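You operate a simulated robot arm through the tools that you are given. There is no shell and no other tool.

The job below is to be done with a simulated robot arm. You get a single attempt, and the scene is never put back.

TASK
Strip the beige plug and coupler off the ducts and sweep the table.
Fine: plug, coupler and brush end in the beige tray; the other plug and coupler stay on. Set down upright: beige duct plug, beige duct coupler. What is to be rubbed or washed off counts as gone when no trace of it is left.

Only the result counts: the job must be done as asked and must still hold three seconds after the hand-in. Knocking over, shifting, dropping, spilling or breaking anything else fails it.

THE ROBOT
A 6-joint arm with a two-finger gripper, fixed in place. Base frame: the origin is on the floor under the middle of its stand, x ahead of it, y to its left, z up. Lengths are in mm, angles in rad, forces in N, time in s.
It reaches about 1417 mm from its shoulder. Its first joint turns from -2.897 to 2.897 rad. Payload 3.43 kg.
The tool frame sits at the grasp point between the pads (the TCP): z along the fingers, y along the line on which they close. The tips reach 20 mm beyond it. The gripper opens to 190 mm; its body begins 248 mm behind the TCP.
Orientation is that of the tool frame in the base frame, as a unit quaternion [w, x, y, z]. With the fingers straight down and closing along the base's y, the tool's x points along the base's -x, its y along +y and its z along -z.

THE INTERFACE
- The arm moves only by the tool arm_command. Its argument "increments" is a list of rows, each a list of 7 numbers: the turn, a rotation vector about the tool's x, y, z in rad, then the shift along the tool's x, y, z in mm, then the opening, from 0 (shut) to 1 (fully open). In form: [[wx, wy, wz, x, y, z, grip], ...]. A call has 1 to 20 rows; each row shifts and turns the commanded pose from where the row before left it, along the tool's axes as they then stand. Rows are played at 5 a second. More than 50 mm and 0.15 rad between two rows, or a gripper value outside its range, and nothing of the call is played. Where a pose cannot be reached the arm comes as near as it can. A force on the tool above 40 N (or 10 N above the force at the start of the call, whichever is more), or a blocked arm, ends the call early, and 0.2 s more pass. The fingers move at their own pace (about 153 mm/s each) and stop on an object; they squeeze with about 34 N. The grip force told is the motor's: it shows also when the fingers shut on nothing. Time passes only in rows, and 0.2 s behind the last, so rows that do not move let the fingers close. It gives the time, the measured TCP pose, the force on the tool (base axes), the opening and the grip force at its end, in the units of the frame above (readings bear some noise), with the torque about the TCP (base axes, N m) and any sound that the robot's microphone picked up.
- Cameras (640 x 400 px; columns grow to the right, rows downward): "scene" is fixed at [400.4, -500.4, 1441.4]; the picture's right is [-0.98, -0.22, 0.00], its down [-0.21, 0.97, -0.10] and it looks along [0.02, -0.10, -1.00] (base axes); focal length 214 px, centre (320, 200). "wrist" rides on the gripper at [71, -8, -288] in the tool frame; the picture's right is [0.12, 0.99, 0.00], its down [-0.96, 0.12, -0.25] and it looks along [-0.25, 0.03, 0.97] (tool axes); focal length 261 px, centre (320, 200). There is no depth. A picture from a camera that has moved, and an enlarged one, comes with that camera's place and axes in the base frame and with its lens.
- snapshot(camera): a new picture of that camera. The clock stands still meanwhile.
- slide_trunk(by): moves the trunk up (or, below 0, down) by that many mm; the arm rides with it, the base frame stays. It gives what a move gives, with no picture.
- enlarge(camera, box): a new picture of the part [left, top, right, bottom] of that camera's present view, enlarged. The clock stands still meanwhile.
- sign_off(): hands the job in; it is judged then, once.

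Places have to be worked out from the pictures, the camera data and where the tool is seen. Open the gripper and draw the arm clear of the work before you hand the job in, unless the task says otherwise.

The tools are called after ">>>" as name(argument=value, ...) on one line, values as JSON. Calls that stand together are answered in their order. arm_command: Moves the arm, as the interface text tells. Its arguments: {"type":"object","properties":{"increments":{"type":"array"}},"required":["increments"]} The other tools are called the same way: slide_trunk (by) moves the trunk up or down; snapshot (camera) takes a picture; enlarge (camera, box) takes an enlarged picture of a part of a camera's view; sign_off () hands the job in.

At the start:

```text
time: 0.0
eef_pos: [724.8, -428.3, 1069.9]
tcp_rot: [-0.002, -0.001, 1.0, 0.0]
ft_force: [0.0, -0.4, 0.2]
wrist_torque: [-0.02, 0.0, -0.03]
gripper_width: 189.9
grasp_force: 0.0
trunk travel left (down, up): [-200.0, 240.0]
```

scene: 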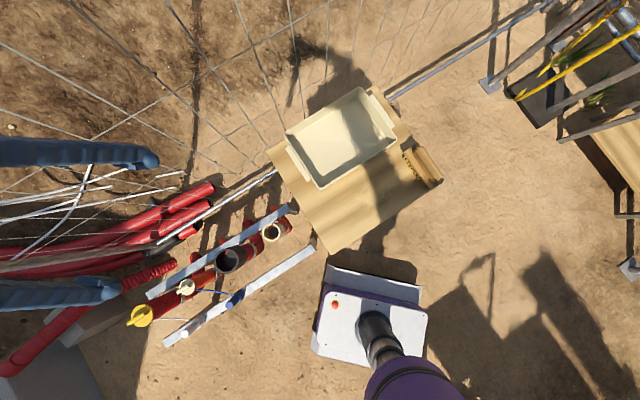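
wrist: 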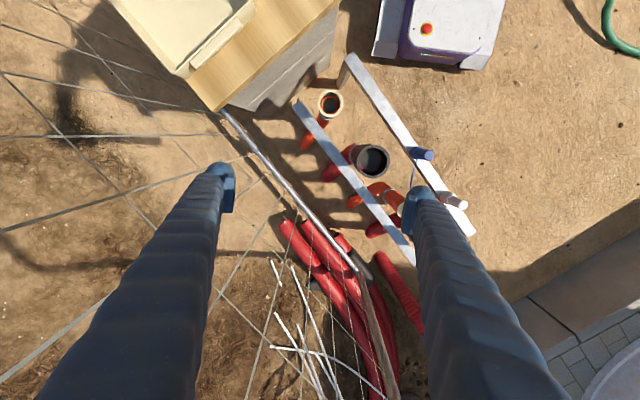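

I begin by looking closer at the ducts, the table and the tray to see what is where.

>>> enlarge(camera="scene", box=[100, 180, 340, 360])

>>> enlarge(camera="scene", box=[250, 70, 460, 260])

>>> enlarge(camera="wrist", box=[260, 40, 500, 260])

```text
2.22 times, centred on (220, 270) of scene
camera zoom: at [400.4, -500.4, 1441.4], right [-0.98, -0.22, 0.0], down [-0.21, 0.97, -0.1], along [0.02, -0.1, -1.0], focal length 477 px, centre (542, 44)
```

zoom: 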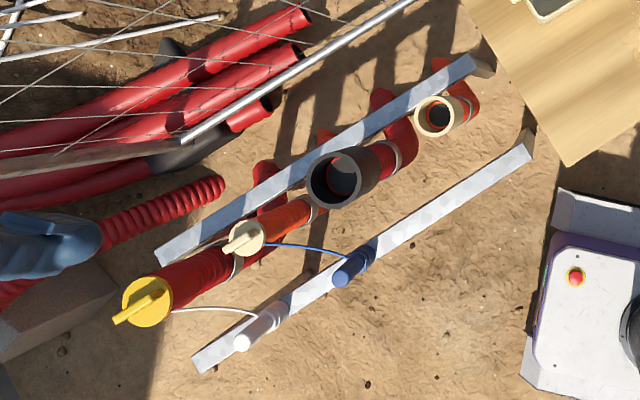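

```text
2.11 times, centred on (355, 165) of scene
camera zoom: at [400.4, -500.4, 1441.4], right [-0.98, -0.22, 0.0], down [-0.21, 0.97, -0.1], along [0.02, -0.1, -1.0], focal length 452 px, centre (246, 274)
```

zoom: 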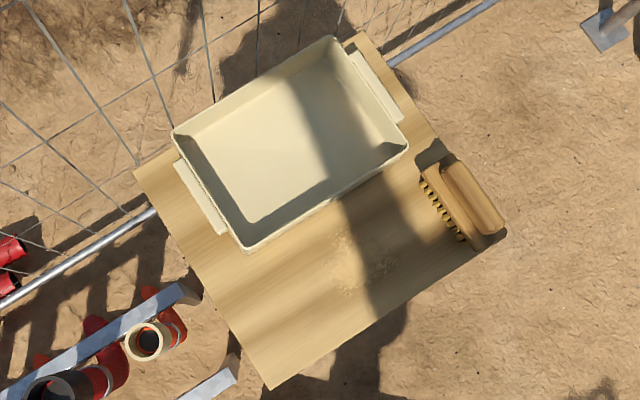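

```text
1.82 times, centred on (380, 150) of wrist
camera zoom: at [654.9, -435.9, 1358.3], right [-0.12, 0.99, 0.0], down [0.96, 0.12, 0.25], along [0.24, 0.03, -0.97], focal length 474 px, centre (211, 291)
```

zoom: 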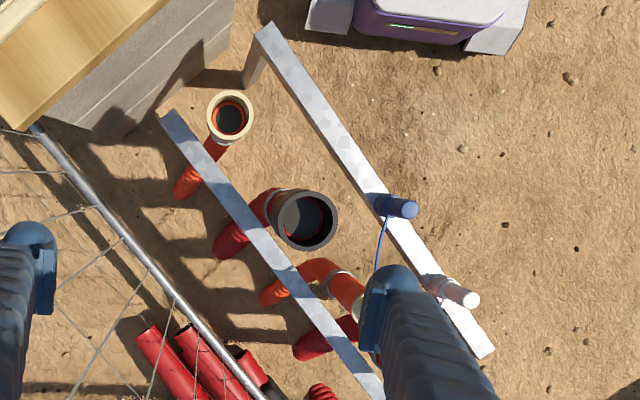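

The near duct carries the beige coupler, then a dark coupler, then a beige plug and a yellow plug; each plug seems to have a cord. I move the wrist camera sideways over the plugs for a better look, staying high.

>>> arm_command(increments=[[0, 0, 0, 0, 45, 0, 1], [0, 0, 0, 0, 45, 0, 1], [0, 0, 0, 0, 45, 0, 1], [0, 0, 0, 0, 45, 0, 1], [0, 0, 0, 0, 45, 0, 1], [0, 0, 0, 0, 0, 0, 1]])

>>> snapshot(camera="wrist")

```text
time: 1.4
eef_pos: [725.1, -204.6, 1070.7]
tcp_rot: [-0.001, 0.0, 1.0, 0.0]
ft_force: [-0.1, -0.3, -1.1]
wrist_torque: [-0.11, 0.02, -0.01]
gripper_width: 190.1
grasp_force: 0.1
trunk travel left (down, up): [-200.0, 240.0]
```

```text
taken
camera wrist: at [654.8, -212.7, 1359.8], right [-0.12, 0.99, 0.0], down [0.96, 0.12, 0.25], along [0.24, 0.03, -0.97], focal length 261 px, centre (320, 200)
```

wrist: 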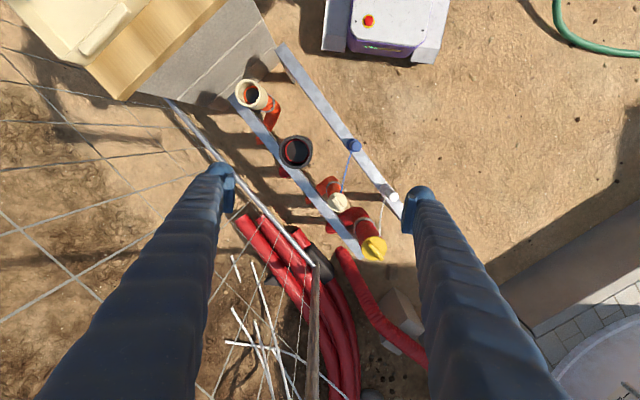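

>>> enlarge(camera="wrist", box=[220, 50, 430, 270])

>>> enlarge(camera="wrist", box=[310, 130, 410, 270])

>>> enlarge(camera="scene", box=[120, 260, 220, 340])

```text
1.82 times, centred on (325, 160) of wrist
camera zoom: at [654.8, -212.7, 1359.8], right [-0.12, 0.99, 0.0], down [0.96, 0.12, 0.25], along [0.24, 0.03, -0.97], focal length 474 px, centre (311, 273)
```

zoom: 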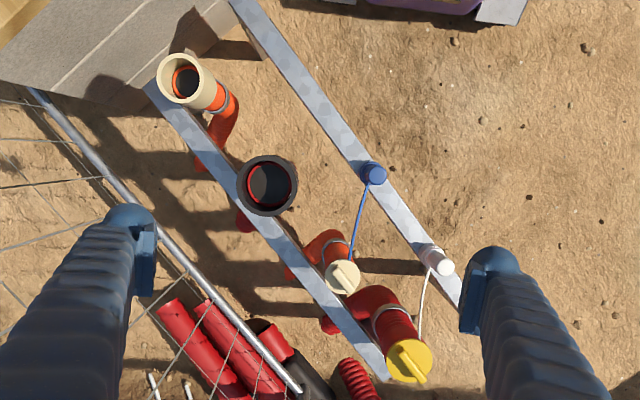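

```text
2.86 times, centred on (360, 200) of wrist
camera zoom: at [654.8, -212.7, 1359.8], right [-0.12, 0.99, 0.0], down [0.96, 0.12, 0.25], along [0.24, 0.03, -0.97], focal length 745 px, centre (206, 200)
```

zoom: 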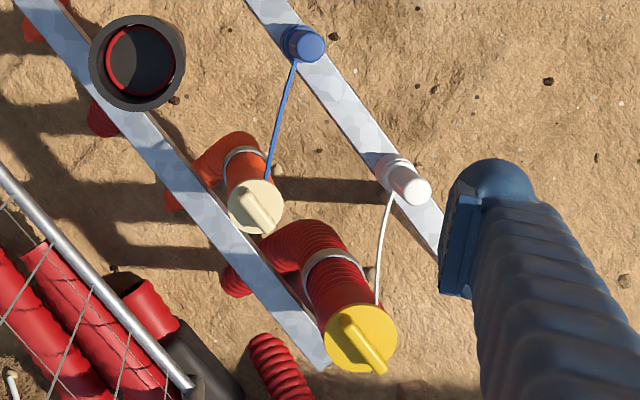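

```text
5.00 times, centred on (170, 300) of scene
camera zoom: at [400.4, -500.4, 1441.4], right [-0.98, -0.22, 0.0], down [-0.21, 0.97, -0.1], along [0.02, -0.1, -1.0], focal length 1072 px, centre (1070, -300)
```

zoom: 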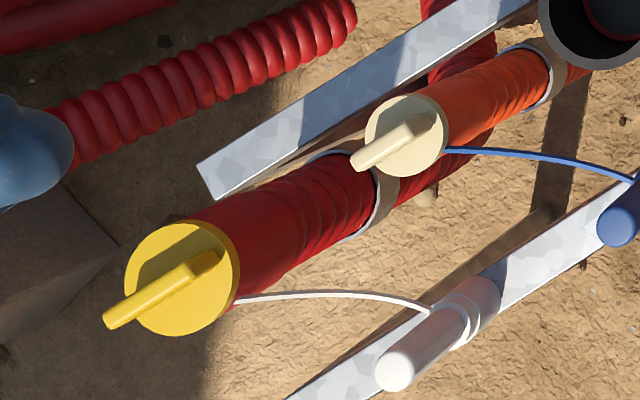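

The plugs have vertical ducts under them with a bar-shaped handle on top, and cords run to pegs on the near rail. I go lower and nearer to the beige plug to see how its cord and handle are made.

>>> arm_command(increments=[[0, 0, 0, -25, 15, 40, 1], [0, 0, 0, -25, 15, 40, 1], [0, 0, 0, -25, 15, 40, 1], [0, 0, 0, -25, 15, 40, 1], [0, 0, 0, 0, 0, 40, 1], [0, 0, 0, 0, 0, 40, 1], [0, 0, 0, 0, 0, 0, 1]])

>>> snapshot(camera="wrist")

```text
time: 3.0
eef_pos: [826.7, -141.2, 827.5]
tcp_rot: [0.0, 0.0, 1.0, 0.0]
ft_force: [-0.3, 0.1, -0.2]
wrist_torque: [0.05, 0.05, -0.01]
gripper_width: 190.0
grasp_force: 0.1
trunk travel left (down, up): [-200.0, 240.0]
```

```text
taken
camera wrist: at [756.4, -149.4, 1116.8], right [-0.12, 0.99, 0.0], down [0.96, 0.12, 0.25], along [0.25, 0.03, -0.97], focal length 261 px, centre (320, 200)
```

wrist: 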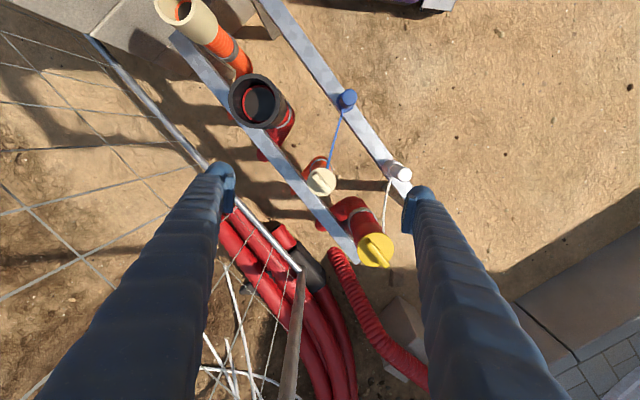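

>>> enlarge(camera="wrist", box=[280, 80, 410, 200])

>>> enlarge(camera="wrist", box=[290, 140, 350, 200])

>>> enlarge(camera="wrist", box=[140, 0, 300, 150])

```text
3.33 times, centred on (345, 140) of wrist
camera zoom: at [756.4, -149.4, 1116.8], right [-0.12, 0.99, 0.0], down [0.96, 0.12, 0.25], along [0.25, 0.03, -0.97], focal length 869 px, centre (237, 400)
```

zoom: 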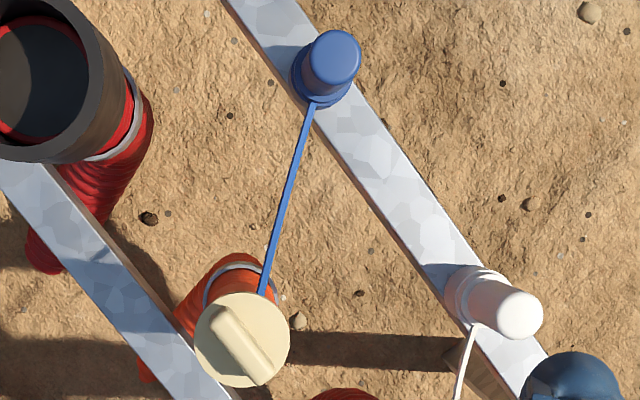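

```text
6.67 times, centred on (320, 170) of wrist
camera zoom: at [756.4, -149.4, 1116.8], right [-0.12, 0.99, 0.0], down [0.96, 0.12, 0.25], along [0.25, 0.03, -0.97], focal length 1738 px, centre (320, 400)
```

zoom: 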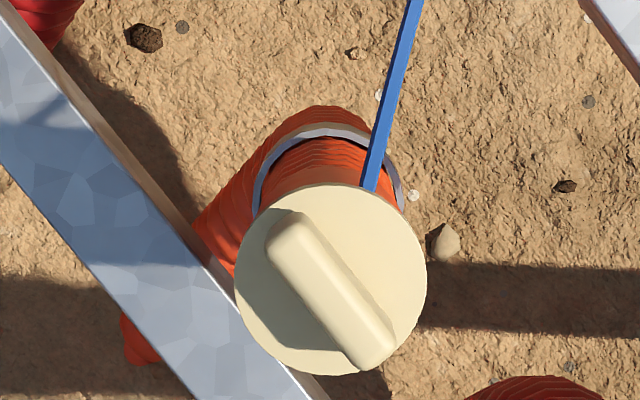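

```text
2.67 times, centred on (220, 75) of wrist
camera zoom: at [756.4, -149.4, 1116.8], right [-0.12, 0.99, 0.0], down [0.96, 0.12, 0.25], along [0.25, 0.03, -0.97], focal length 695 px, centre (587, 533)
```

zoom: 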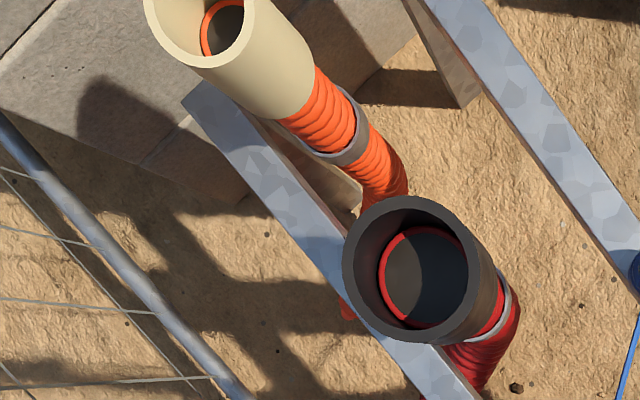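

The blue cord runs from under the rim of the beige plug to a collar at the foot of a blue peg. I turn and tilt the tool so that the camera sees the plug and peg from the side.

>>> arm_command(increments=[[0, 0, 0.131, 0, 0, 0, 1], [0, 0, 0.131, 0, 0, 0, 1], [0, 0, 0.131, 0, 0, 0, 1], [0, 0, 0.131, 0, 0, 0, 1], [0, 0, 0.131, 0, 0, 0, 1], [0, 0, 0.13, 0, 0, 0, 1], [0, -0.131, 0, 0, 0, 0, 1], [0, -0.131, 0, 0, 0, 0, 1], [0, -0.131, 0, 0, 0, 0, 1], [0, -0.131, 0, 0, 0, 0, 1], [0, -0.131, 0, 0, 0, 0, 1], [0, -0.13, 0, 0, 0, 0, 1], [0, 0, 0, 40, 4.5, -9, 1], [0, 0, 0, 40, 4.5, -9, 1], [0, 0, 0, 40, 4.5, -9, 1], [0, 0, 0, 40, 4.5, -9, 1], [0, 0, 0, 40, 4.5, -9, 1], [0, 0, 0, 38, 4.5, -9, 1], [0, 0, 0, 0, 0, 0, 1]])

>>> snapshot(camera="wrist")

```text
time: 7.0
eef_pos: [766.3, 50.5, 740.1]
tcp_rot: [0.347, 0.353, 0.855, -0.155]
ft_force: [0.0, -0.2, 0.8]
wrist_torque: [-0.07, -0.03, -0.05]
gripper_width: 189.7
grasp_force: 0.0
out of reach, approached as far as the arm can: row 14, 15, 16, 17, 18
trunk travel left (down, up): [-200.0, 240.0]
```

```text
taken
camera wrist: at [587.2, 226.7, 896.3], right [0.65, 0.76, -0.1], down [0.45, -0.27, 0.85], along [0.61, -0.6, -0.52], focal length 261 px, centre (320, 200)
```

wrist: 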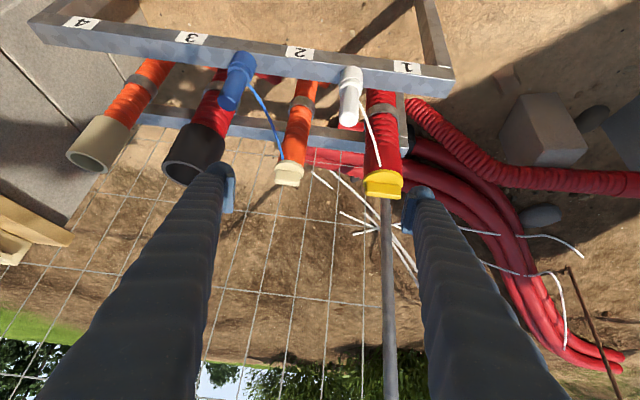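

>>> enlarge(camera="wrist", box=[210, 40, 420, 210])

>>> enlarge(camera="wrist", box=[260, 130, 320, 200])

>>> enlarge(camera="wrist", box=[50, 20, 240, 190])

```text
2.35 times, centred on (315, 125) of wrist
camera zoom: at [587.2, 226.7, 896.3], right [0.65, 0.76, -0.1], down [0.45, -0.27, 0.85], along [0.61, -0.6, -0.52], focal length 613 px, centre (332, 376)
```

zoom: 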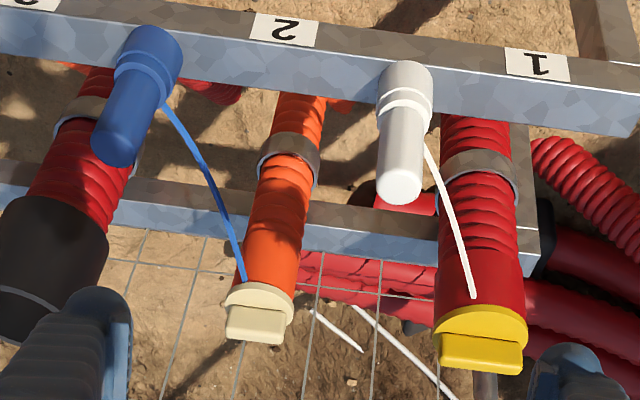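

```text
5.71 times, centred on (290, 165) of wrist
camera zoom: at [587.2, 226.7, 896.3], right [0.65, 0.76, -0.1], down [0.45, -0.27, 0.85], along [0.61, -0.6, -0.52], focal length 1489 px, centre (491, 400)
```

zoom: 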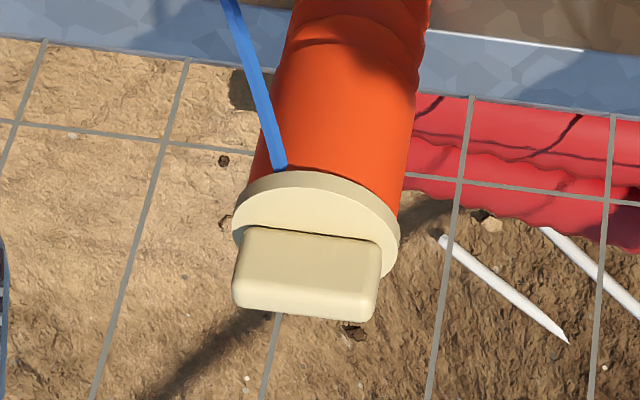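

```text
2.35 times, centred on (145, 105) of wrist
camera zoom: at [587.2, 226.7, 896.3], right [0.65, 0.76, -0.1], down [0.45, -0.27, 0.85], along [0.61, -0.6, -0.52], focal length 613 px, centre (732, 424)
```

zoom: 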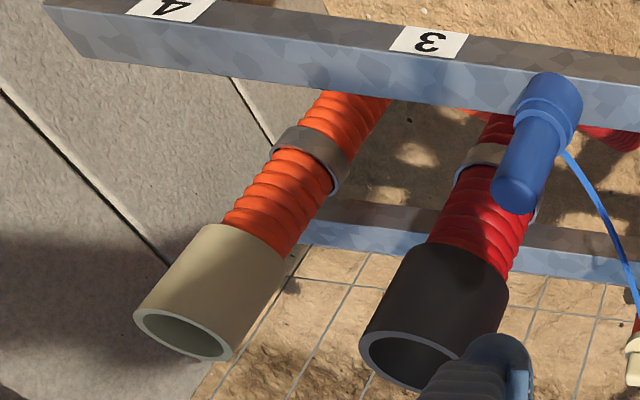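

The plug is a capped stopper with an upright fin along the duct row, and the coupler is a plain sleeve on the orange duct. I back the arm out the way it came and straighten the tool.

>>> arm_command(increments=[[0, 0, 0, -40, -4.5, 9, 1], [0, 0, 0, -40, -4.5, 9, 1], [0, 0, 0, -40, -4.5, 9, 1], [0, 0, 0, -40, -4.5, 9, 1], [0, 0, 0, -40, -4.5, 9, 1], [0, 0, 0, -38, -4.5, 9, 1], [0, 0.131, 0, 0, 0, 0, 1], [0, 0.131, 0, 0, 0, 0, 1], [0, 0.131, 0, 0, 0, 0, 1], [0, 0.131, 0, 0, 0, 0, 1], [0, 0.131, 0, 0, 0, 0, 1], [0, 0.13, 0, 0, 0, 0, 1], [0, 0, 0, 0, 0, 0, 1]])

```text
time: 9.8
eef_pos: [894.8, -116.5, 870.7]
tcp_rot: [-0.001, 0.383, 0.924, 0.001]
ft_force: [0.1, 0.0, -0.6]
wrist_torque: [0.15, -0.03, 0.02]
gripper_width: 189.8
grasp_force: 0.0
trunk travel left (down, up): [-200.0, 240.0]
```

The tool is vertical again. I turn it so the fingers close across the duct row and slide it along the row to above the beige coupler.

>>> arm_command(increments=[[0, 0, -0.1428, 0, 0, 0, 1], [0, 0, -0.1428, 0, 0, 0, 1], [0, 0, -0.1428, 0, 0, 0, 1], [0, 0, -0.1428, 0, 0, 0, 1], [0, 0, -0.1428, 0, 0, 0, 1], [0, 0, -0.1428, 0, 0, 0, 1], [0, 0, -0.1428, 0, 0, 0, 1], [0, 0, -0.1428, 0, 0, 0, 1], [0, 0, -0.1428, 0, 0, 0, 1], [0, 0, -0.1428, 0, 0, 0, 1], [0, 0, -0.1428, 0, 0, 0, 1], [0, 0, 0, 48.5, 1.5, 0, 1], [0, 0, 0, 48.5, 1.5, 0, 1], [0, 0, 0, 48.5, 1.5, 0, 1], [0, 0, 0, 48.5, 1.5, 0, 1], [0, 0, 0, 48.5, 1.5, 0, 1], [0, 0, 0, 48.5, 1.5, 0, 1], [0, 0, 0, 48.5, 1.5, 0, 1], [0, 0, 0, 48.5, 1.5, 0, 1], [0, 0, 0, 48.5, 1.5, 0, 1]])

>>> snapshot(camera="wrist")

>>> snapshot(camera="scene")

```text
time: 14.0
eef_pos: [578.7, -415.6, 871.3]
tcp_rot: [0.0, -0.382, 0.924, 0.0]
ft_force: [-0.5, -0.5, -0.4]
wrist_torque: [-0.04, -0.02, 0.03]
gripper_width: 190.1
grasp_force: 0.0
trunk travel left (down, up): [-200.0, 240.0]
```

```text
taken
camera wrist: at [535.0, -470.8, 1159.9], right [-0.79, 0.62, 0.0], down [0.6, 0.76, 0.25], along [0.15, 0.19, -0.97], focal length 261 px, centre (320, 200)
```

wrist: 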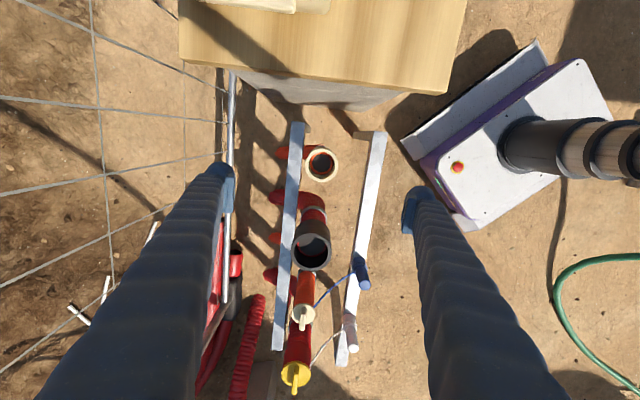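

```text
taken
```

scene: 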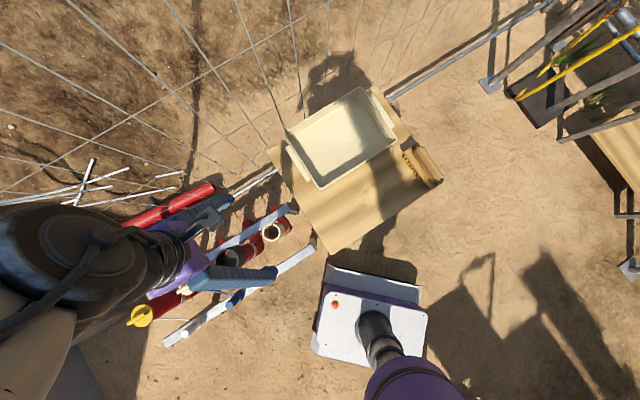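

>>> enlarge(camera="wrist", box=[270, 120, 370, 200])

>>> enlarge(camera="scene", box=[240, 200, 310, 250])

```text
5.00 times, centred on (320, 160) of wrist
camera zoom: at [535.0, -470.8, 1159.9], right [-0.79, 0.62, 0.0], down [0.6, 0.76, 0.25], along [0.15, 0.19, -0.97], focal length 1303 px, centre (320, 400)
```

zoom: 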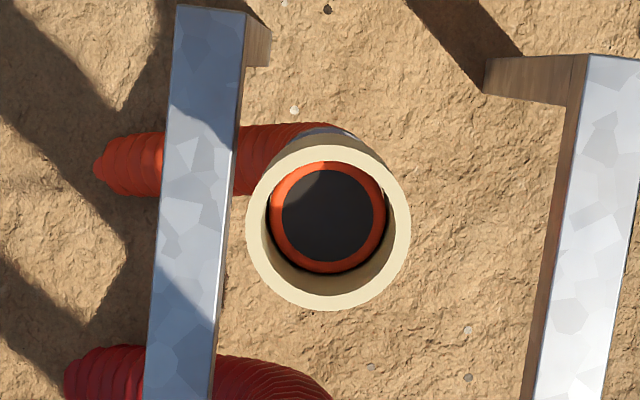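

```text
8.00 times, centred on (275, 225) of scene
camera zoom: at [400.4, -500.4, 1441.4], right [-0.98, -0.22, 0.0], down [-0.21, 0.97, -0.1], along [0.02, -0.1, -1.0], focal length 1716 px, centre (680, 0)
```

zoom: 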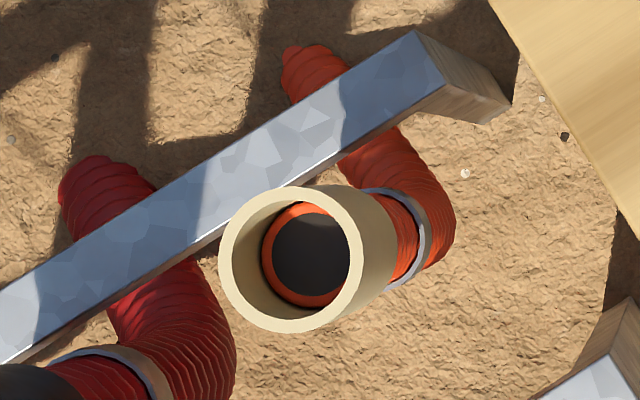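

The coupler's rim lies almost under the tool: about (574, -416), top near z 606, 70 mm across and about 108 mm long. I lower straight down with open fingers to grip its upper part.

>>> arm_command(increments=[[0, 0, 0, 1.5, 2, 48, 1], [0, 0, 0, 1.5, 2, 48, 1], [0, 0, 0, 0, 0, 48, 1], [0, 0, 0, 0, 0, 48, 1], [0, 0, 0, 0, 0, 48, 1], [0, 0, 0, 0, 0, 25, 1], [0, 0, 0, 0, 0, 25, 1], [0, 0, 0, 0, 0, 0, 1]])

>>> snapshot(camera="wrist")

>>> snapshot(camera="scene")

```text
time: 15.8
eef_pos: [570.8, -413.0, 580.2]
tcp_rot: [0.0, -0.383, 0.924, 0.001]
ft_force: [0.3, -0.8, 0.5]
wrist_torque: [0.01, 0.01, -0.02]
gripper_width: 189.8
grasp_force: 0.1
trunk travel left (down, up): [-200.0, 240.0]
```

```text
taken
camera wrist: at [527.4, -468.5, 868.3], right [-0.79, 0.62, 0.0], down [0.6, 0.76, 0.25], along [0.15, 0.19, -0.97], focal length 261 px, centre (320, 200)
```

wrist: 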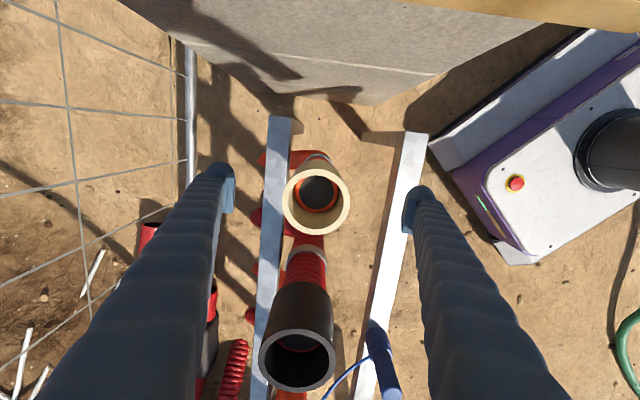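

```text
taken
```

scene: 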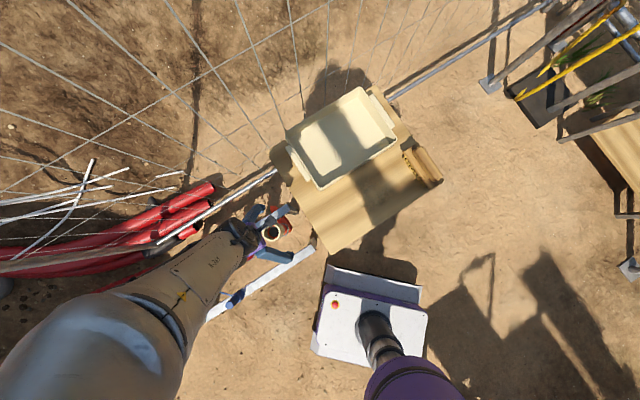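

>>> enlarge(camera="wrist", box=[260, 150, 380, 250])

```text
4.00 times, centred on (320, 200) of wrist
camera zoom: at [527.4, -468.5, 868.3], right [-0.79, 0.62, 0.0], down [0.6, 0.76, 0.25], along [0.15, 0.19, -0.97], focal length 1043 px, centre (320, 200)
```

zoom: 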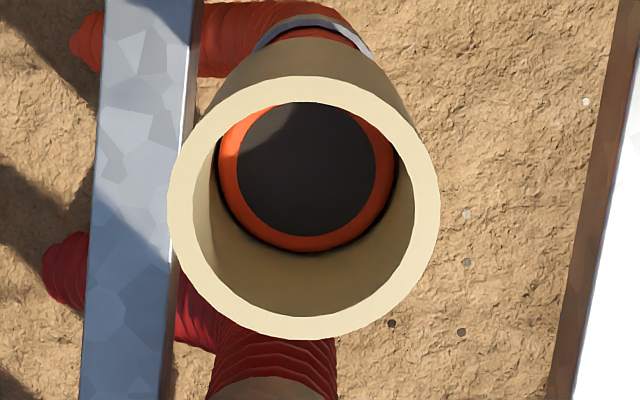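

The coupler sits 4 mm off centre, so I shift by that and close the fingers on it.

>>> arm_command(increments=[[0, 0, 0, 1, -4, 3, 1], [0, 0, 0, 0, 0, 0, 0.5], [0, 0, 0, 0, 0, 0, 0.42], [0, 0, 0, 0, 0, 0, 0], [0, 0, 0, 0, 0, 0, 0], [0, 0, 0, 0, 0, 0, 0], [0, 0, 0, 0, 0, 0, 0]])

```text
time: 17.4
eef_pos: [572.9, -416.1, 576.7]
tcp_rot: [0.0, -0.382, 0.924, 0.001]
ft_force: [-2.7, 2.2, 0.3]
wrist_torque: [-0.02, -0.03, -0.01]
gripper_width: 69.8
grasp_force: 33.7
trunk travel left (down, up): [-200.0, 240.0]
```

Gripped at 70 mm with 34 N. I now pull gently upward in small steps, watching the force.

>>> arm_command(increments=[[0, 0, 0, 0, 0, -3, 0], [0, 0, 0, 0, 0, -4, 0], [0, 0, 0, 0, 0, -5, 0], [0, 0, 0, 0, 0, 0, 0]])

>>> enlarge(camera="wrist", box=[220, 130, 420, 270])

```text
time: 18.4
eef_pos: [574.1, -419.0, 589.0]
tcp_rot: [0.0, -0.383, 0.924, 0.001]
ft_force: [-0.2, 0.1, -0.4]
wrist_torque: [0.03, 0.0, 0.01]
gripper_width: 69.8
grasp_force: 33.6
trunk travel left (down, up): [-200.0, 240.0]
```

```text
2.86 times, centred on (320, 200) of wrist
camera zoom: at [530.4, -473.5, 877.4], right [-0.79, 0.62, 0.0], down [0.6, 0.76, 0.25], along [0.15, 0.19, -0.97], focal length 745 px, centre (320, 200)
```

zoom: 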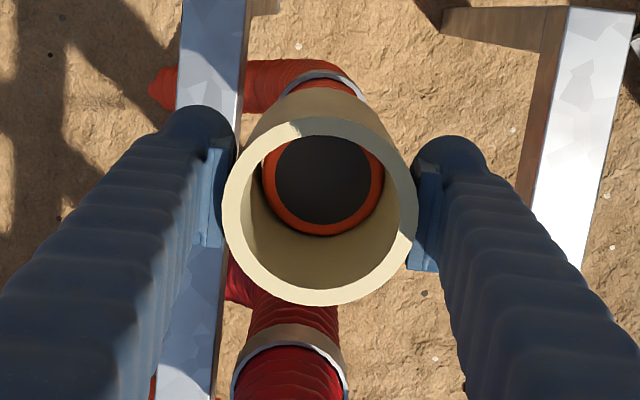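

The coupler slides up freely with hardly any force. I keep lifting straight up until it is well clear of the duct.

>>> arm_command(increments=[[0, 0, 0, 0, 0, -12, 0], [0, 0, 0, 0, 0, -15, 0], [0, 0, 0, 0, 0, -15, 0], [0, 0, 0, 0, 0, -20, 0], [0, 0, 0, 0, 0, -25, 0], [0, 0, 0, 0, 0, -30, 0], [0, 0, 0, 0, 0, -40, 0], [0, 0, 0, 0, 0, -40, 0], [0, 0, 0, 0, 0, -40, 0], [0, 0, 0, 0, 0, -40, 0], [0, 0, 0, 0, 0, -30, 0], [0, 0, 0, 0, 0, 0, 0]])

>>> snapshot(camera="wrist")

>>> snapshot(camera="scene")

```text
time: 21.0
eef_pos: [573.9, -416.7, 894.7]
tcp_rot: [0.0, -0.383, 0.924, 0.0]
ft_force: [0.3, 0.7, -0.7]
wrist_torque: [-0.03, -0.03, 0.01]
gripper_width: 69.8
grasp_force: 33.7
trunk travel left (down, up): [-200.0, 240.0]
```

```text
taken
camera wrist: at [530.4, -472.1, 1185.3], right [-0.79, 0.62, 0.0], down [0.6, 0.76, 0.25], along [0.15, 0.19, -0.97], focal length 261 px, centre (320, 200)
```

wrist: 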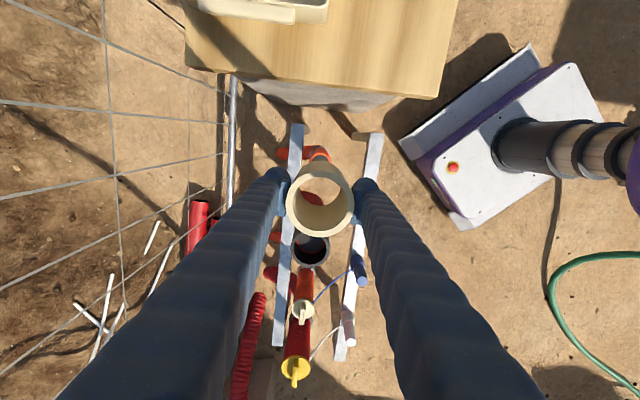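

```text
taken
```

scene: 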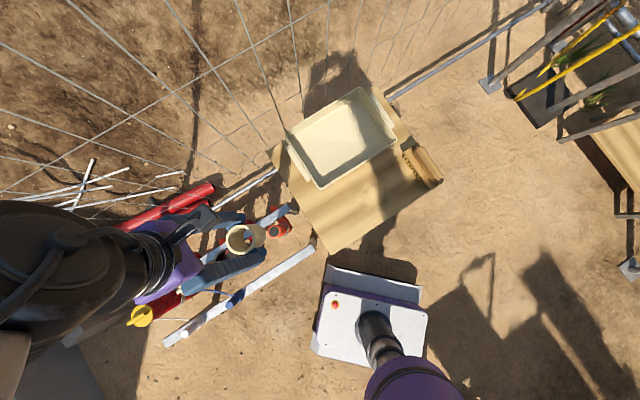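

The coupler is off and hangs safely between the fingers. I carry it high over to the tray and look down on the table from there.

>>> arm_command(increments=[[0, 0, 0, 0, 0, -40, 0], [0, 0, 0, 40, -13, -8, 0], [0, 0, 0, 43, -15, -8, 0], [0, 0, 0, 43, -15, -8, 0], [0, 0, 0, 43, -15, -8, 0], [0, 0, 0, 43, -15, 0, 0], [0, 0, 0, 43, -15, 0, 0], [0, 0, 0, 43, -15, 0, 0], [0, 0, 0, 40, -15, 0, 0], [0, 0, 0, 30, -15, 0, 0], [0, 0, 0, 0, 0, 0, 0]])

>>> snapshot(camera="wrist")

>>> snapshot(camera="scene")

```text
time: 23.4
eef_pos: [408.0, -771.3, 967.3]
tcp_rot: [0.0, -0.383, 0.924, 0.0]
ft_force: [-1.0, 0.6, -1.5]
wrist_torque: [0.05, 0.0, 0.03]
gripper_width: 69.8
grasp_force: 33.6
trunk travel left (down, up): [-200.0, 240.0]
```

```text
taken
camera wrist: at [364.4, -827.1, 1256.1], right [-0.79, 0.62, 0.0], down [0.6, 0.76, 0.25], along [0.15, 0.2, -0.97], focal length 261 px, centre (320, 200)
```

wrist: 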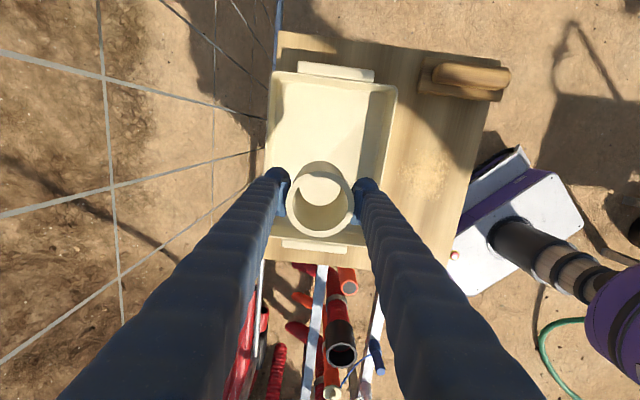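

```text
taken
```

scene: 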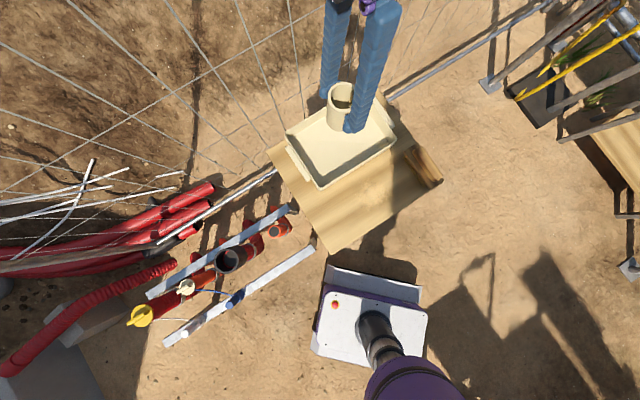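

>>> enlarge(camera="wrist", box=[250, 20, 530, 210])

>>> enlarge(camera="scene", box=[270, 70, 450, 200])

>>> enlarge(camera="wrist", box=[400, 30, 530, 130])

```text
2.11 times, centred on (390, 115) of wrist
camera zoom: at [364.4, -827.1, 1256.1], right [-0.79, 0.62, 0.0], down [0.6, 0.76, 0.25], along [0.15, 0.2, -0.97], focal length 549 px, centre (173, 379)
```

zoom: 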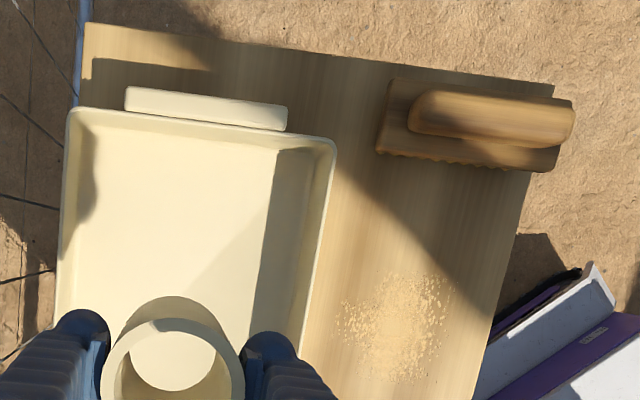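

```text
3.08 times, centred on (360, 135) of scene
camera zoom: at [400.4, -500.4, 1441.4], right [-0.98, -0.22, 0.0], down [-0.21, 0.97, -0.1], along [0.02, -0.1, -1.0], focal length 660 px, centre (197, 400)
```

zoom: 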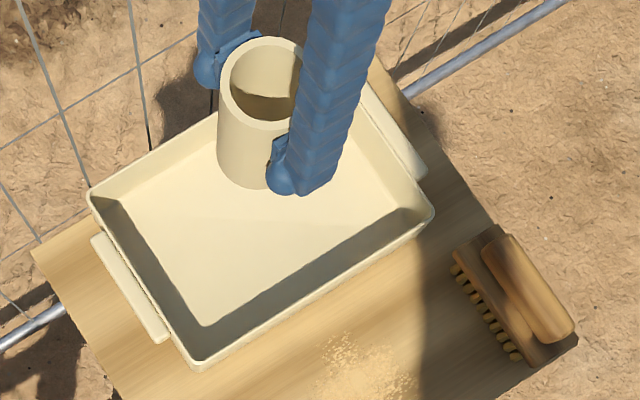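

```text
4.00 times, centred on (465, 80) of wrist
camera zoom: at [364.4, -827.1, 1256.1], right [-0.79, 0.62, 0.0], down [0.6, 0.76, 0.25], along [0.15, 0.2, -0.97], focal length 1043 px, centre (-260, 680)
```

zoom: 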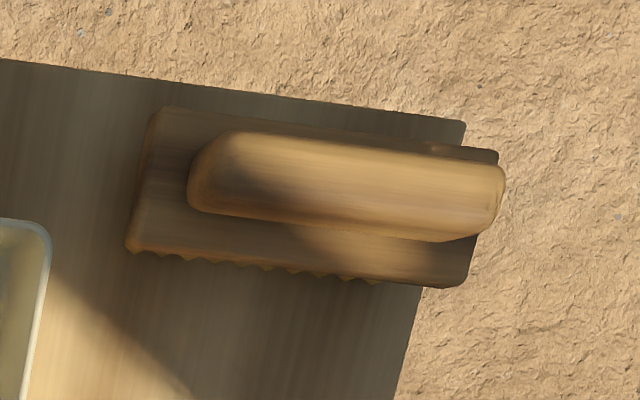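

The brush lies bristles-down at the far end of the table with its grip on top, the crumbs lie between it and the duct side, and the tray rim triangulates to about z 790. I shift the coupler toward the duct-side, fence-side corner of the tray and lower it partway.

>>> arm_command(increments=[[0, 0, 0, -30, -11, 0, 0], [0, 0, 0, -29, -11, 0, 0], [0, 0, 0, 0, 0, 30, 0], [0, 0, 0, 0, 0, 30, 0], [0, 0, 0, 0, 0, 20, 0], [0, 0, 0, 0, 0, 10, 0], [0, 0, 0, 0, 0, 0, 0]])

>>> snapshot(camera="wrist")

>>> enlarge(camera="scene", box=[270, 70, 450, 200])

```text
time: 25.0
eef_pos: [465.3, -747.4, 877.2]
tcp_rot: [0.0, -0.383, 0.924, 0.0]
ft_force: [0.4, -1.0, -0.5]
wrist_torque: [0.01, 0.0, -0.01]
gripper_width: 69.8
grasp_force: 33.9
trunk travel left (down, up): [-200.0, 240.0]
```

```text
taken
camera wrist: at [421.8, -802.5, 1166.2], right [-0.79, 0.62, 0.0], down [0.6, 0.76, 0.25], along [0.15, 0.19, -0.97], focal length 261 px, centre (320, 200)
```

wrist: 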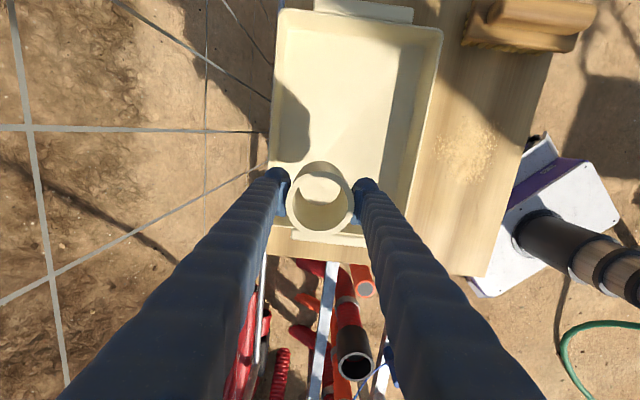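

```text
3.08 times, centred on (360, 135) of scene
camera zoom: at [400.4, -500.4, 1441.4], right [-0.98, -0.22, 0.0], down [-0.21, 0.97, -0.1], along [0.02, -0.1, -1.0], focal length 660 px, centre (197, 400)
```

zoom: 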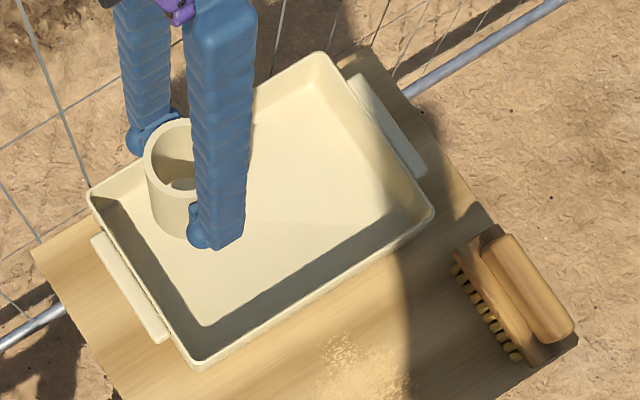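

The coupler hangs inside the rim with its lower end near z 798. I lower further, slowly, watching for contact with the tray floor.

>>> arm_command(increments=[[0, 0, 0, 0, 0, 10, 0], [0, 0, 0, 0, 0, 10, 0], [0, 0, 0, 0, 0, 8, 0], [0, 0, 0, 0, 0, 5, 0], [0, 0, 0, 0, 0, 0, 0]])

```text
time: 26.2
eef_pos: [465.4, -745.7, 844.7]
tcp_rot: [0.0, -0.383, 0.924, 0.0]
ft_force: [0.1, 0.5, -0.9]
wrist_torque: [0.02, -0.02, -0.03]
gripper_width: 70.0
grasp_force: 34.5
trunk travel left (down, up): [-200.0, 240.0]
```

>>> enlarge(camera="scene", box=[270, 80, 370, 180])

>>> enlarge(camera="wrist", box=[250, 120, 450, 260])

```text
4.00 times, centred on (320, 130) of scene
camera zoom: at [400.4, -500.4, 1441.4], right [-0.98, -0.22, 0.0], down [-0.21, 0.97, -0.1], along [0.02, -0.1, -1.0], focal length 858 px, centre (320, 480)
```

zoom: 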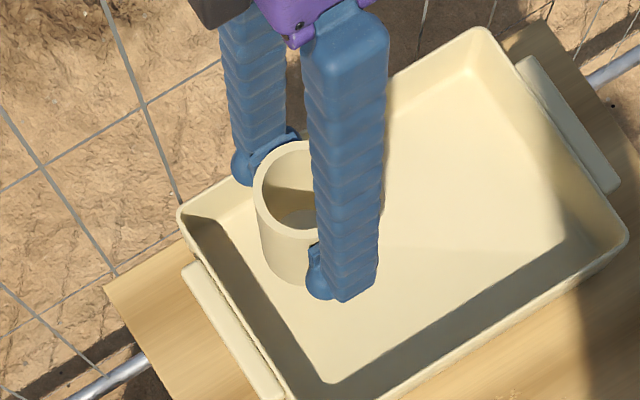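

```text
2.86 times, centred on (350, 190) of wrist
camera zoom: at [422.5, -801.0, 1133.3], right [-0.79, 0.62, 0.0], down [0.6, 0.76, 0.25], along [0.15, 0.19, -0.97], focal length 745 px, centre (234, 229)
```

zoom: 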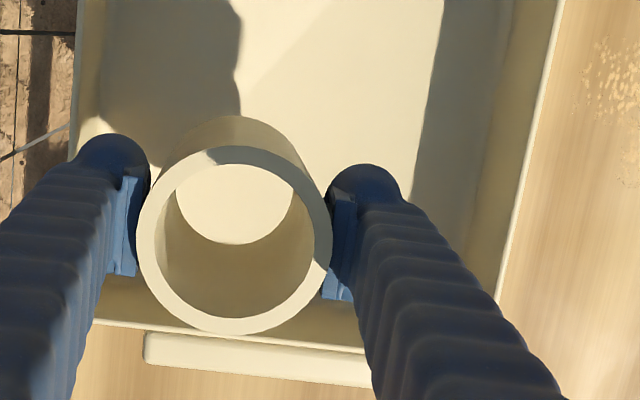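

No contact yet, and the coupler is clear of all walls. I keep lowering in small steps.

>>> arm_command(increments=[[0, 0, 0, 0, 0, 4, 0], [0, 0, 0, 0, 0, 4, 0], [0, 0, 0, 0, 0, 3, 0], [0, 0, 0, 0, 0, 2, 0], [0, 0, 0, 0, 0, 0, 0]])

```text
time: 27.4
eef_pos: [465.1, -745.5, 832.0]
tcp_rot: [-0.001, -0.382, 0.924, 0.0]
ft_force: [-1.2, -0.2, -1.0]
wrist_torque: [0.0, -0.02, -0.01]
gripper_width: 69.9
grasp_force: 33.8
trunk travel left (down, up): [-200.0, 240.0]
```

>>> arm_command(increments=[[0, 0, 0, 0, 0, 2, 0], [0, 0, 0, 0, 0, 2, 0], [0, 0, 0, 0, 0, 2, 0], [0, 0, 0, 0, 0, 2, 0], [0, 0, 0, 0, 0, 0, 0]])

```text
time: 28.6
eef_pos: [465.6, -744.5, 824.2]
tcp_rot: [0.0, -0.382, 0.924, -0.001]
ft_force: [0.2, 0.4, -1.4]
wrist_torque: [-0.01, -0.02, 0.03]
gripper_width: 69.8
grasp_force: 33.9
trunk travel left (down, up): [-200.0, 240.0]
```

Still only noise on the force (z 824), so I continue down by 2 mm steps.

>>> arm_command(increments=[[0, 0, 0, 0, 0, 2, 0], [0, 0, 0, 0, 0, 2, 0], [0, 0, 0, 0, 0, 2, 0], [0, 0, 0, 0, 0, 0, 0]])

>>> enlarge(camera="scene", box=[290, 90, 350, 150])

```text
time: 29.6
eef_pos: [466.2, -744.6, 818.4]
tcp_rot: [0.0, -0.382, 0.924, 0.0]
ft_force: [-0.2, 0.0, -0.7]
wrist_torque: [0.01, 0.03, -0.01]
gripper_width: 69.9
grasp_force: 34.0
trunk travel left (down, up): [-200.0, 240.0]
```

```text
6.67 times, centred on (320, 120) of scene
camera zoom: at [400.4, -500.4, 1441.4], right [-0.98, -0.22, 0.0], down [-0.21, 0.97, -0.1], along [0.02, -0.1, -1.0], focal length 1430 px, centre (320, 733)
```

zoom: 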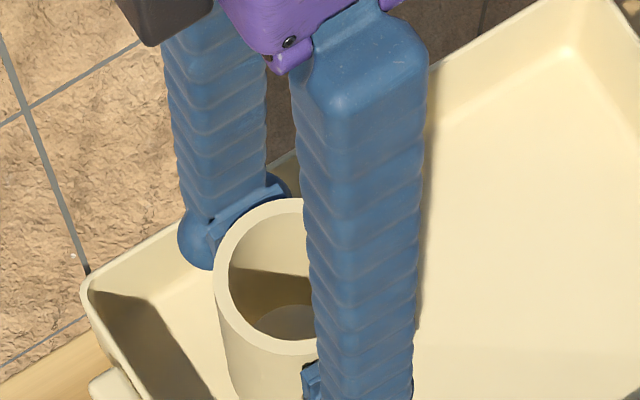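

No contact yet, and the fence-side finger nears the tray's rim. I shift 8 mm away from that rim and keep going down gently.

>>> arm_command(increments=[[0, 0, 0, 0, 8, 0, 0], [0, 0, 0, 0, 0, 2, 0], [0, 0, 0, 0, 0, 2, 0], [0, 0, 0, 0, 0, 2, 0], [0, 0, 0, 0, 0, 0, 0]])

```text
time: 30.8
eef_pos: [459.5, -739.5, 811.7]
tcp_rot: [0.0, -0.382, 0.924, -0.001]
ft_force: [-0.2, -0.6, -0.8]
wrist_torque: [0.04, 0.02, -0.01]
gripper_width: 69.5
grasp_force: 33.7
trunk travel left (down, up): [-200.0, 240.0]
```

>>> arm_command(increments=[[0, 0, 0, 0, 0, 2, 0], [0, 0, 0, 0, 0, 2, 0], [0, 0, 0, 0, 0, 2, 0], [0, 0, 0, 0, 0, 0, 0]])

>>> enlarge(camera="wrist", box=[250, 120, 450, 260])

>>> enlarge(camera="scene", box=[280, 90, 360, 150])

```text
time: 31.8
eef_pos: [459.7, -741.0, 805.5]
tcp_rot: [0.0, -0.382, 0.924, 0.0]
ft_force: [0.0, 0.0, -1.0]
wrist_torque: [-0.01, 0.02, 0.0]
gripper_width: 69.7
grasp_force: 34.1
trunk travel left (down, up): [-200.0, 240.0]
```

```text
2.86 times, centred on (350, 190) of wrist
camera zoom: at [416.5, -796.2, 1094.0], right [-0.79, 0.62, 0.0], down [0.6, 0.76, 0.25], along [0.15, 0.19, -0.97], focal length 745 px, centre (234, 229)
```

zoom: 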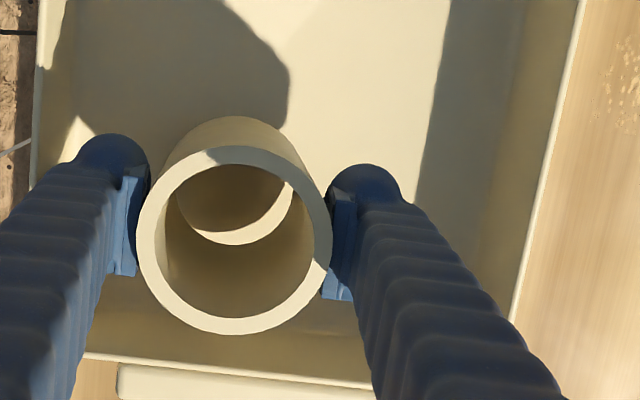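

```text
6.67 times, centred on (320, 120) of scene
camera zoom: at [400.4, -500.4, 1441.4], right [-0.98, -0.22, 0.0], down [-0.21, 0.97, -0.1], along [0.02, -0.1, -1.0], focal length 1430 px, centre (320, 733)
```

zoom: 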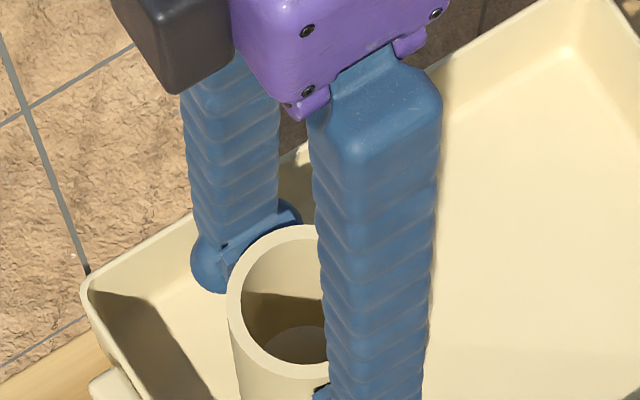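

The light-dark line I took for the floor edge is only the wall's cast shadow, so the tray is deeper and roomier than thought. I continue down in small steps.

>>> arm_command(increments=[[0, 0, 0, 0, 0, 3, 0], [0, 0, 0, 0, 0, 3, 0], [0, 0, 0, 0, 0, 3, 0], [0, 0, 0, 0, 0, 0, 0]])

```text
time: 32.8
eef_pos: [459.9, -739.4, 796.8]
tcp_rot: [0.0, -0.382, 0.924, 0.0]
ft_force: [-0.1, 1.4, -0.4]
wrist_torque: [0.02, 0.02, 0.01]
gripper_width: 69.9
grasp_force: 34.3
trunk travel left (down, up): [-200.0, 240.0]
```

>>> enlarge(camera="wrist", box=[240, 140, 400, 260])

>>> enlarge(camera="scene", box=[270, 80, 450, 200])

```text
3.33 times, centred on (320, 200) of wrist
camera zoom: at [416.6, -795.4, 1085.5], right [-0.79, 0.62, 0.0], down [0.6, 0.76, 0.25], along [0.15, 0.19, -0.97], focal length 869 px, centre (320, 200)
```

zoom: 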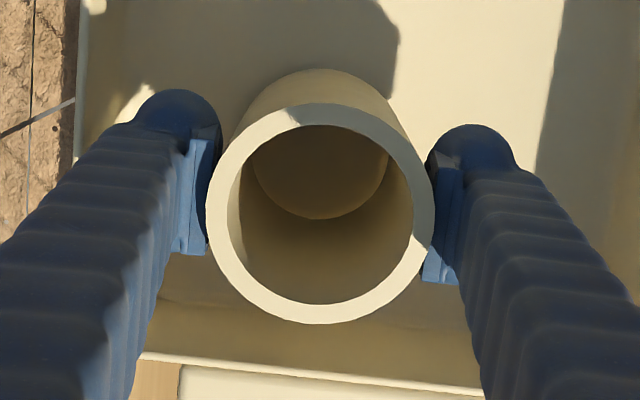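

```text
3.33 times, centred on (360, 140) of scene
camera zoom: at [400.4, -500.4, 1441.4], right [-0.98, -0.22, 0.0], down [-0.21, 0.97, -0.1], along [0.02, -0.1, -1.0], focal length 715 px, centre (187, 400)
```

zoom: 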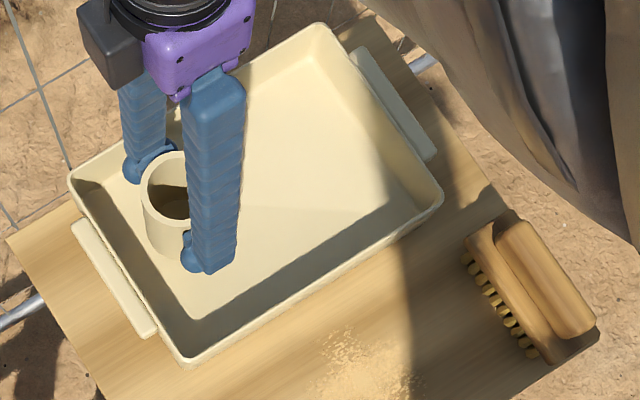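

Reading the coupler's two rims in this view, it is only about 72 mm long, so its bottom is about 41 mm below the grasp point, near z 756. I expect contact within roughly 10–15 mm and go on by 2 mm steps.

>>> arm_command(increments=[[0, 0, 0, 0, 0, 2, 0], [0, 0, 0, 0, 0, 2, 0], [0, 0, 0, 0, 0, 2, 0], [0, 0, 0, 0, 0, 0, 0]])

```text
time: 33.8
eef_pos: [460.6, -739.5, 791.3]
tcp_rot: [0.001, -0.382, 0.924, 0.0]
ft_force: [-0.6, -0.3, 0.2]
wrist_torque: [0.02, 0.04, 0.0]
gripper_width: 69.9
grasp_force: 34.0
trunk travel left (down, up): [-200.0, 240.0]
```

>>> arm_command(increments=[[0, 0, 0, 0, 0, 2, 0], [0, 0, 0, 0, 0, 2, 0], [0, 0, 0, 0, 0, 0, 0]])

```text
time: 34.6
eef_pos: [460.1, -740.3, 791.0]
tcp_rot: [-0.001, -0.383, 0.924, -0.002]
ft_force: [6.2, 7.2, 30.2]
wrist_torque: [-0.1, 0.15, 0.0]
gripper_width: 70.2
grasp_force: 34.0
trunk travel left (down, up): [-200.0, 240.0]
```

Contact: 30 N upward at z 791, so the coupler stands on the tray floor (near z 750). I take back 3.5 mm of command to relax the force.

>>> arm_command(increments=[[0, 0, 0, 0, 0, -2, 0], [0, 0, 0, 0, 0, -1.2, 0], [0, 0, 0, 0, 0, 0, 0]])

```text
time: 35.4
eef_pos: [458.7, -740.5, 789.6]
tcp_rot: [0.0, -0.383, 0.924, 0.0]
ft_force: [2.4, -3.1, 10.2]
wrist_torque: [-0.51, -0.08, 0.1]
gripper_width: 69.9
grasp_force: 33.9
trunk travel left (down, up): [-200.0, 240.0]
```

>>> arm_command(increments=[[0, 0, 0, 0, 0, -0.8, 0], [0, 0, 0, 0, 0, 0, 0], [0, 0, 0, 0, 0, 0, 0.39], [0, 0, 0, 0, 0, 0, 0.42], [0, 0, 0, 0, 0, 0, 0.42]])

>>> enlarge(camera="wrist", box=[240, 140, 400, 260])

```text
time: 36.6
eef_pos: [460.5, -739.2, 791.2]
tcp_rot: [0.001, -0.383, 0.924, -0.001]
ft_force: [0.3, 1.7, 0.0]
wrist_torque: [-0.02, 0.02, -0.01]
gripper_width: 80.0
grasp_force: 0.0
trunk travel left (down, up): [-200.0, 240.0]
```

```text
3.33 times, centred on (320, 200) of wrist
camera zoom: at [416.6, -795.5, 1079.7], right [-0.79, 0.62, 0.0], down [0.6, 0.76, 0.25], along [0.15, 0.19, -0.97], focal length 869 px, centre (320, 200)
```

zoom: 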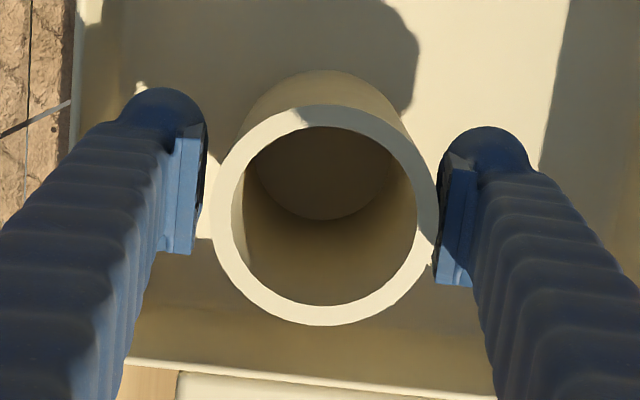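

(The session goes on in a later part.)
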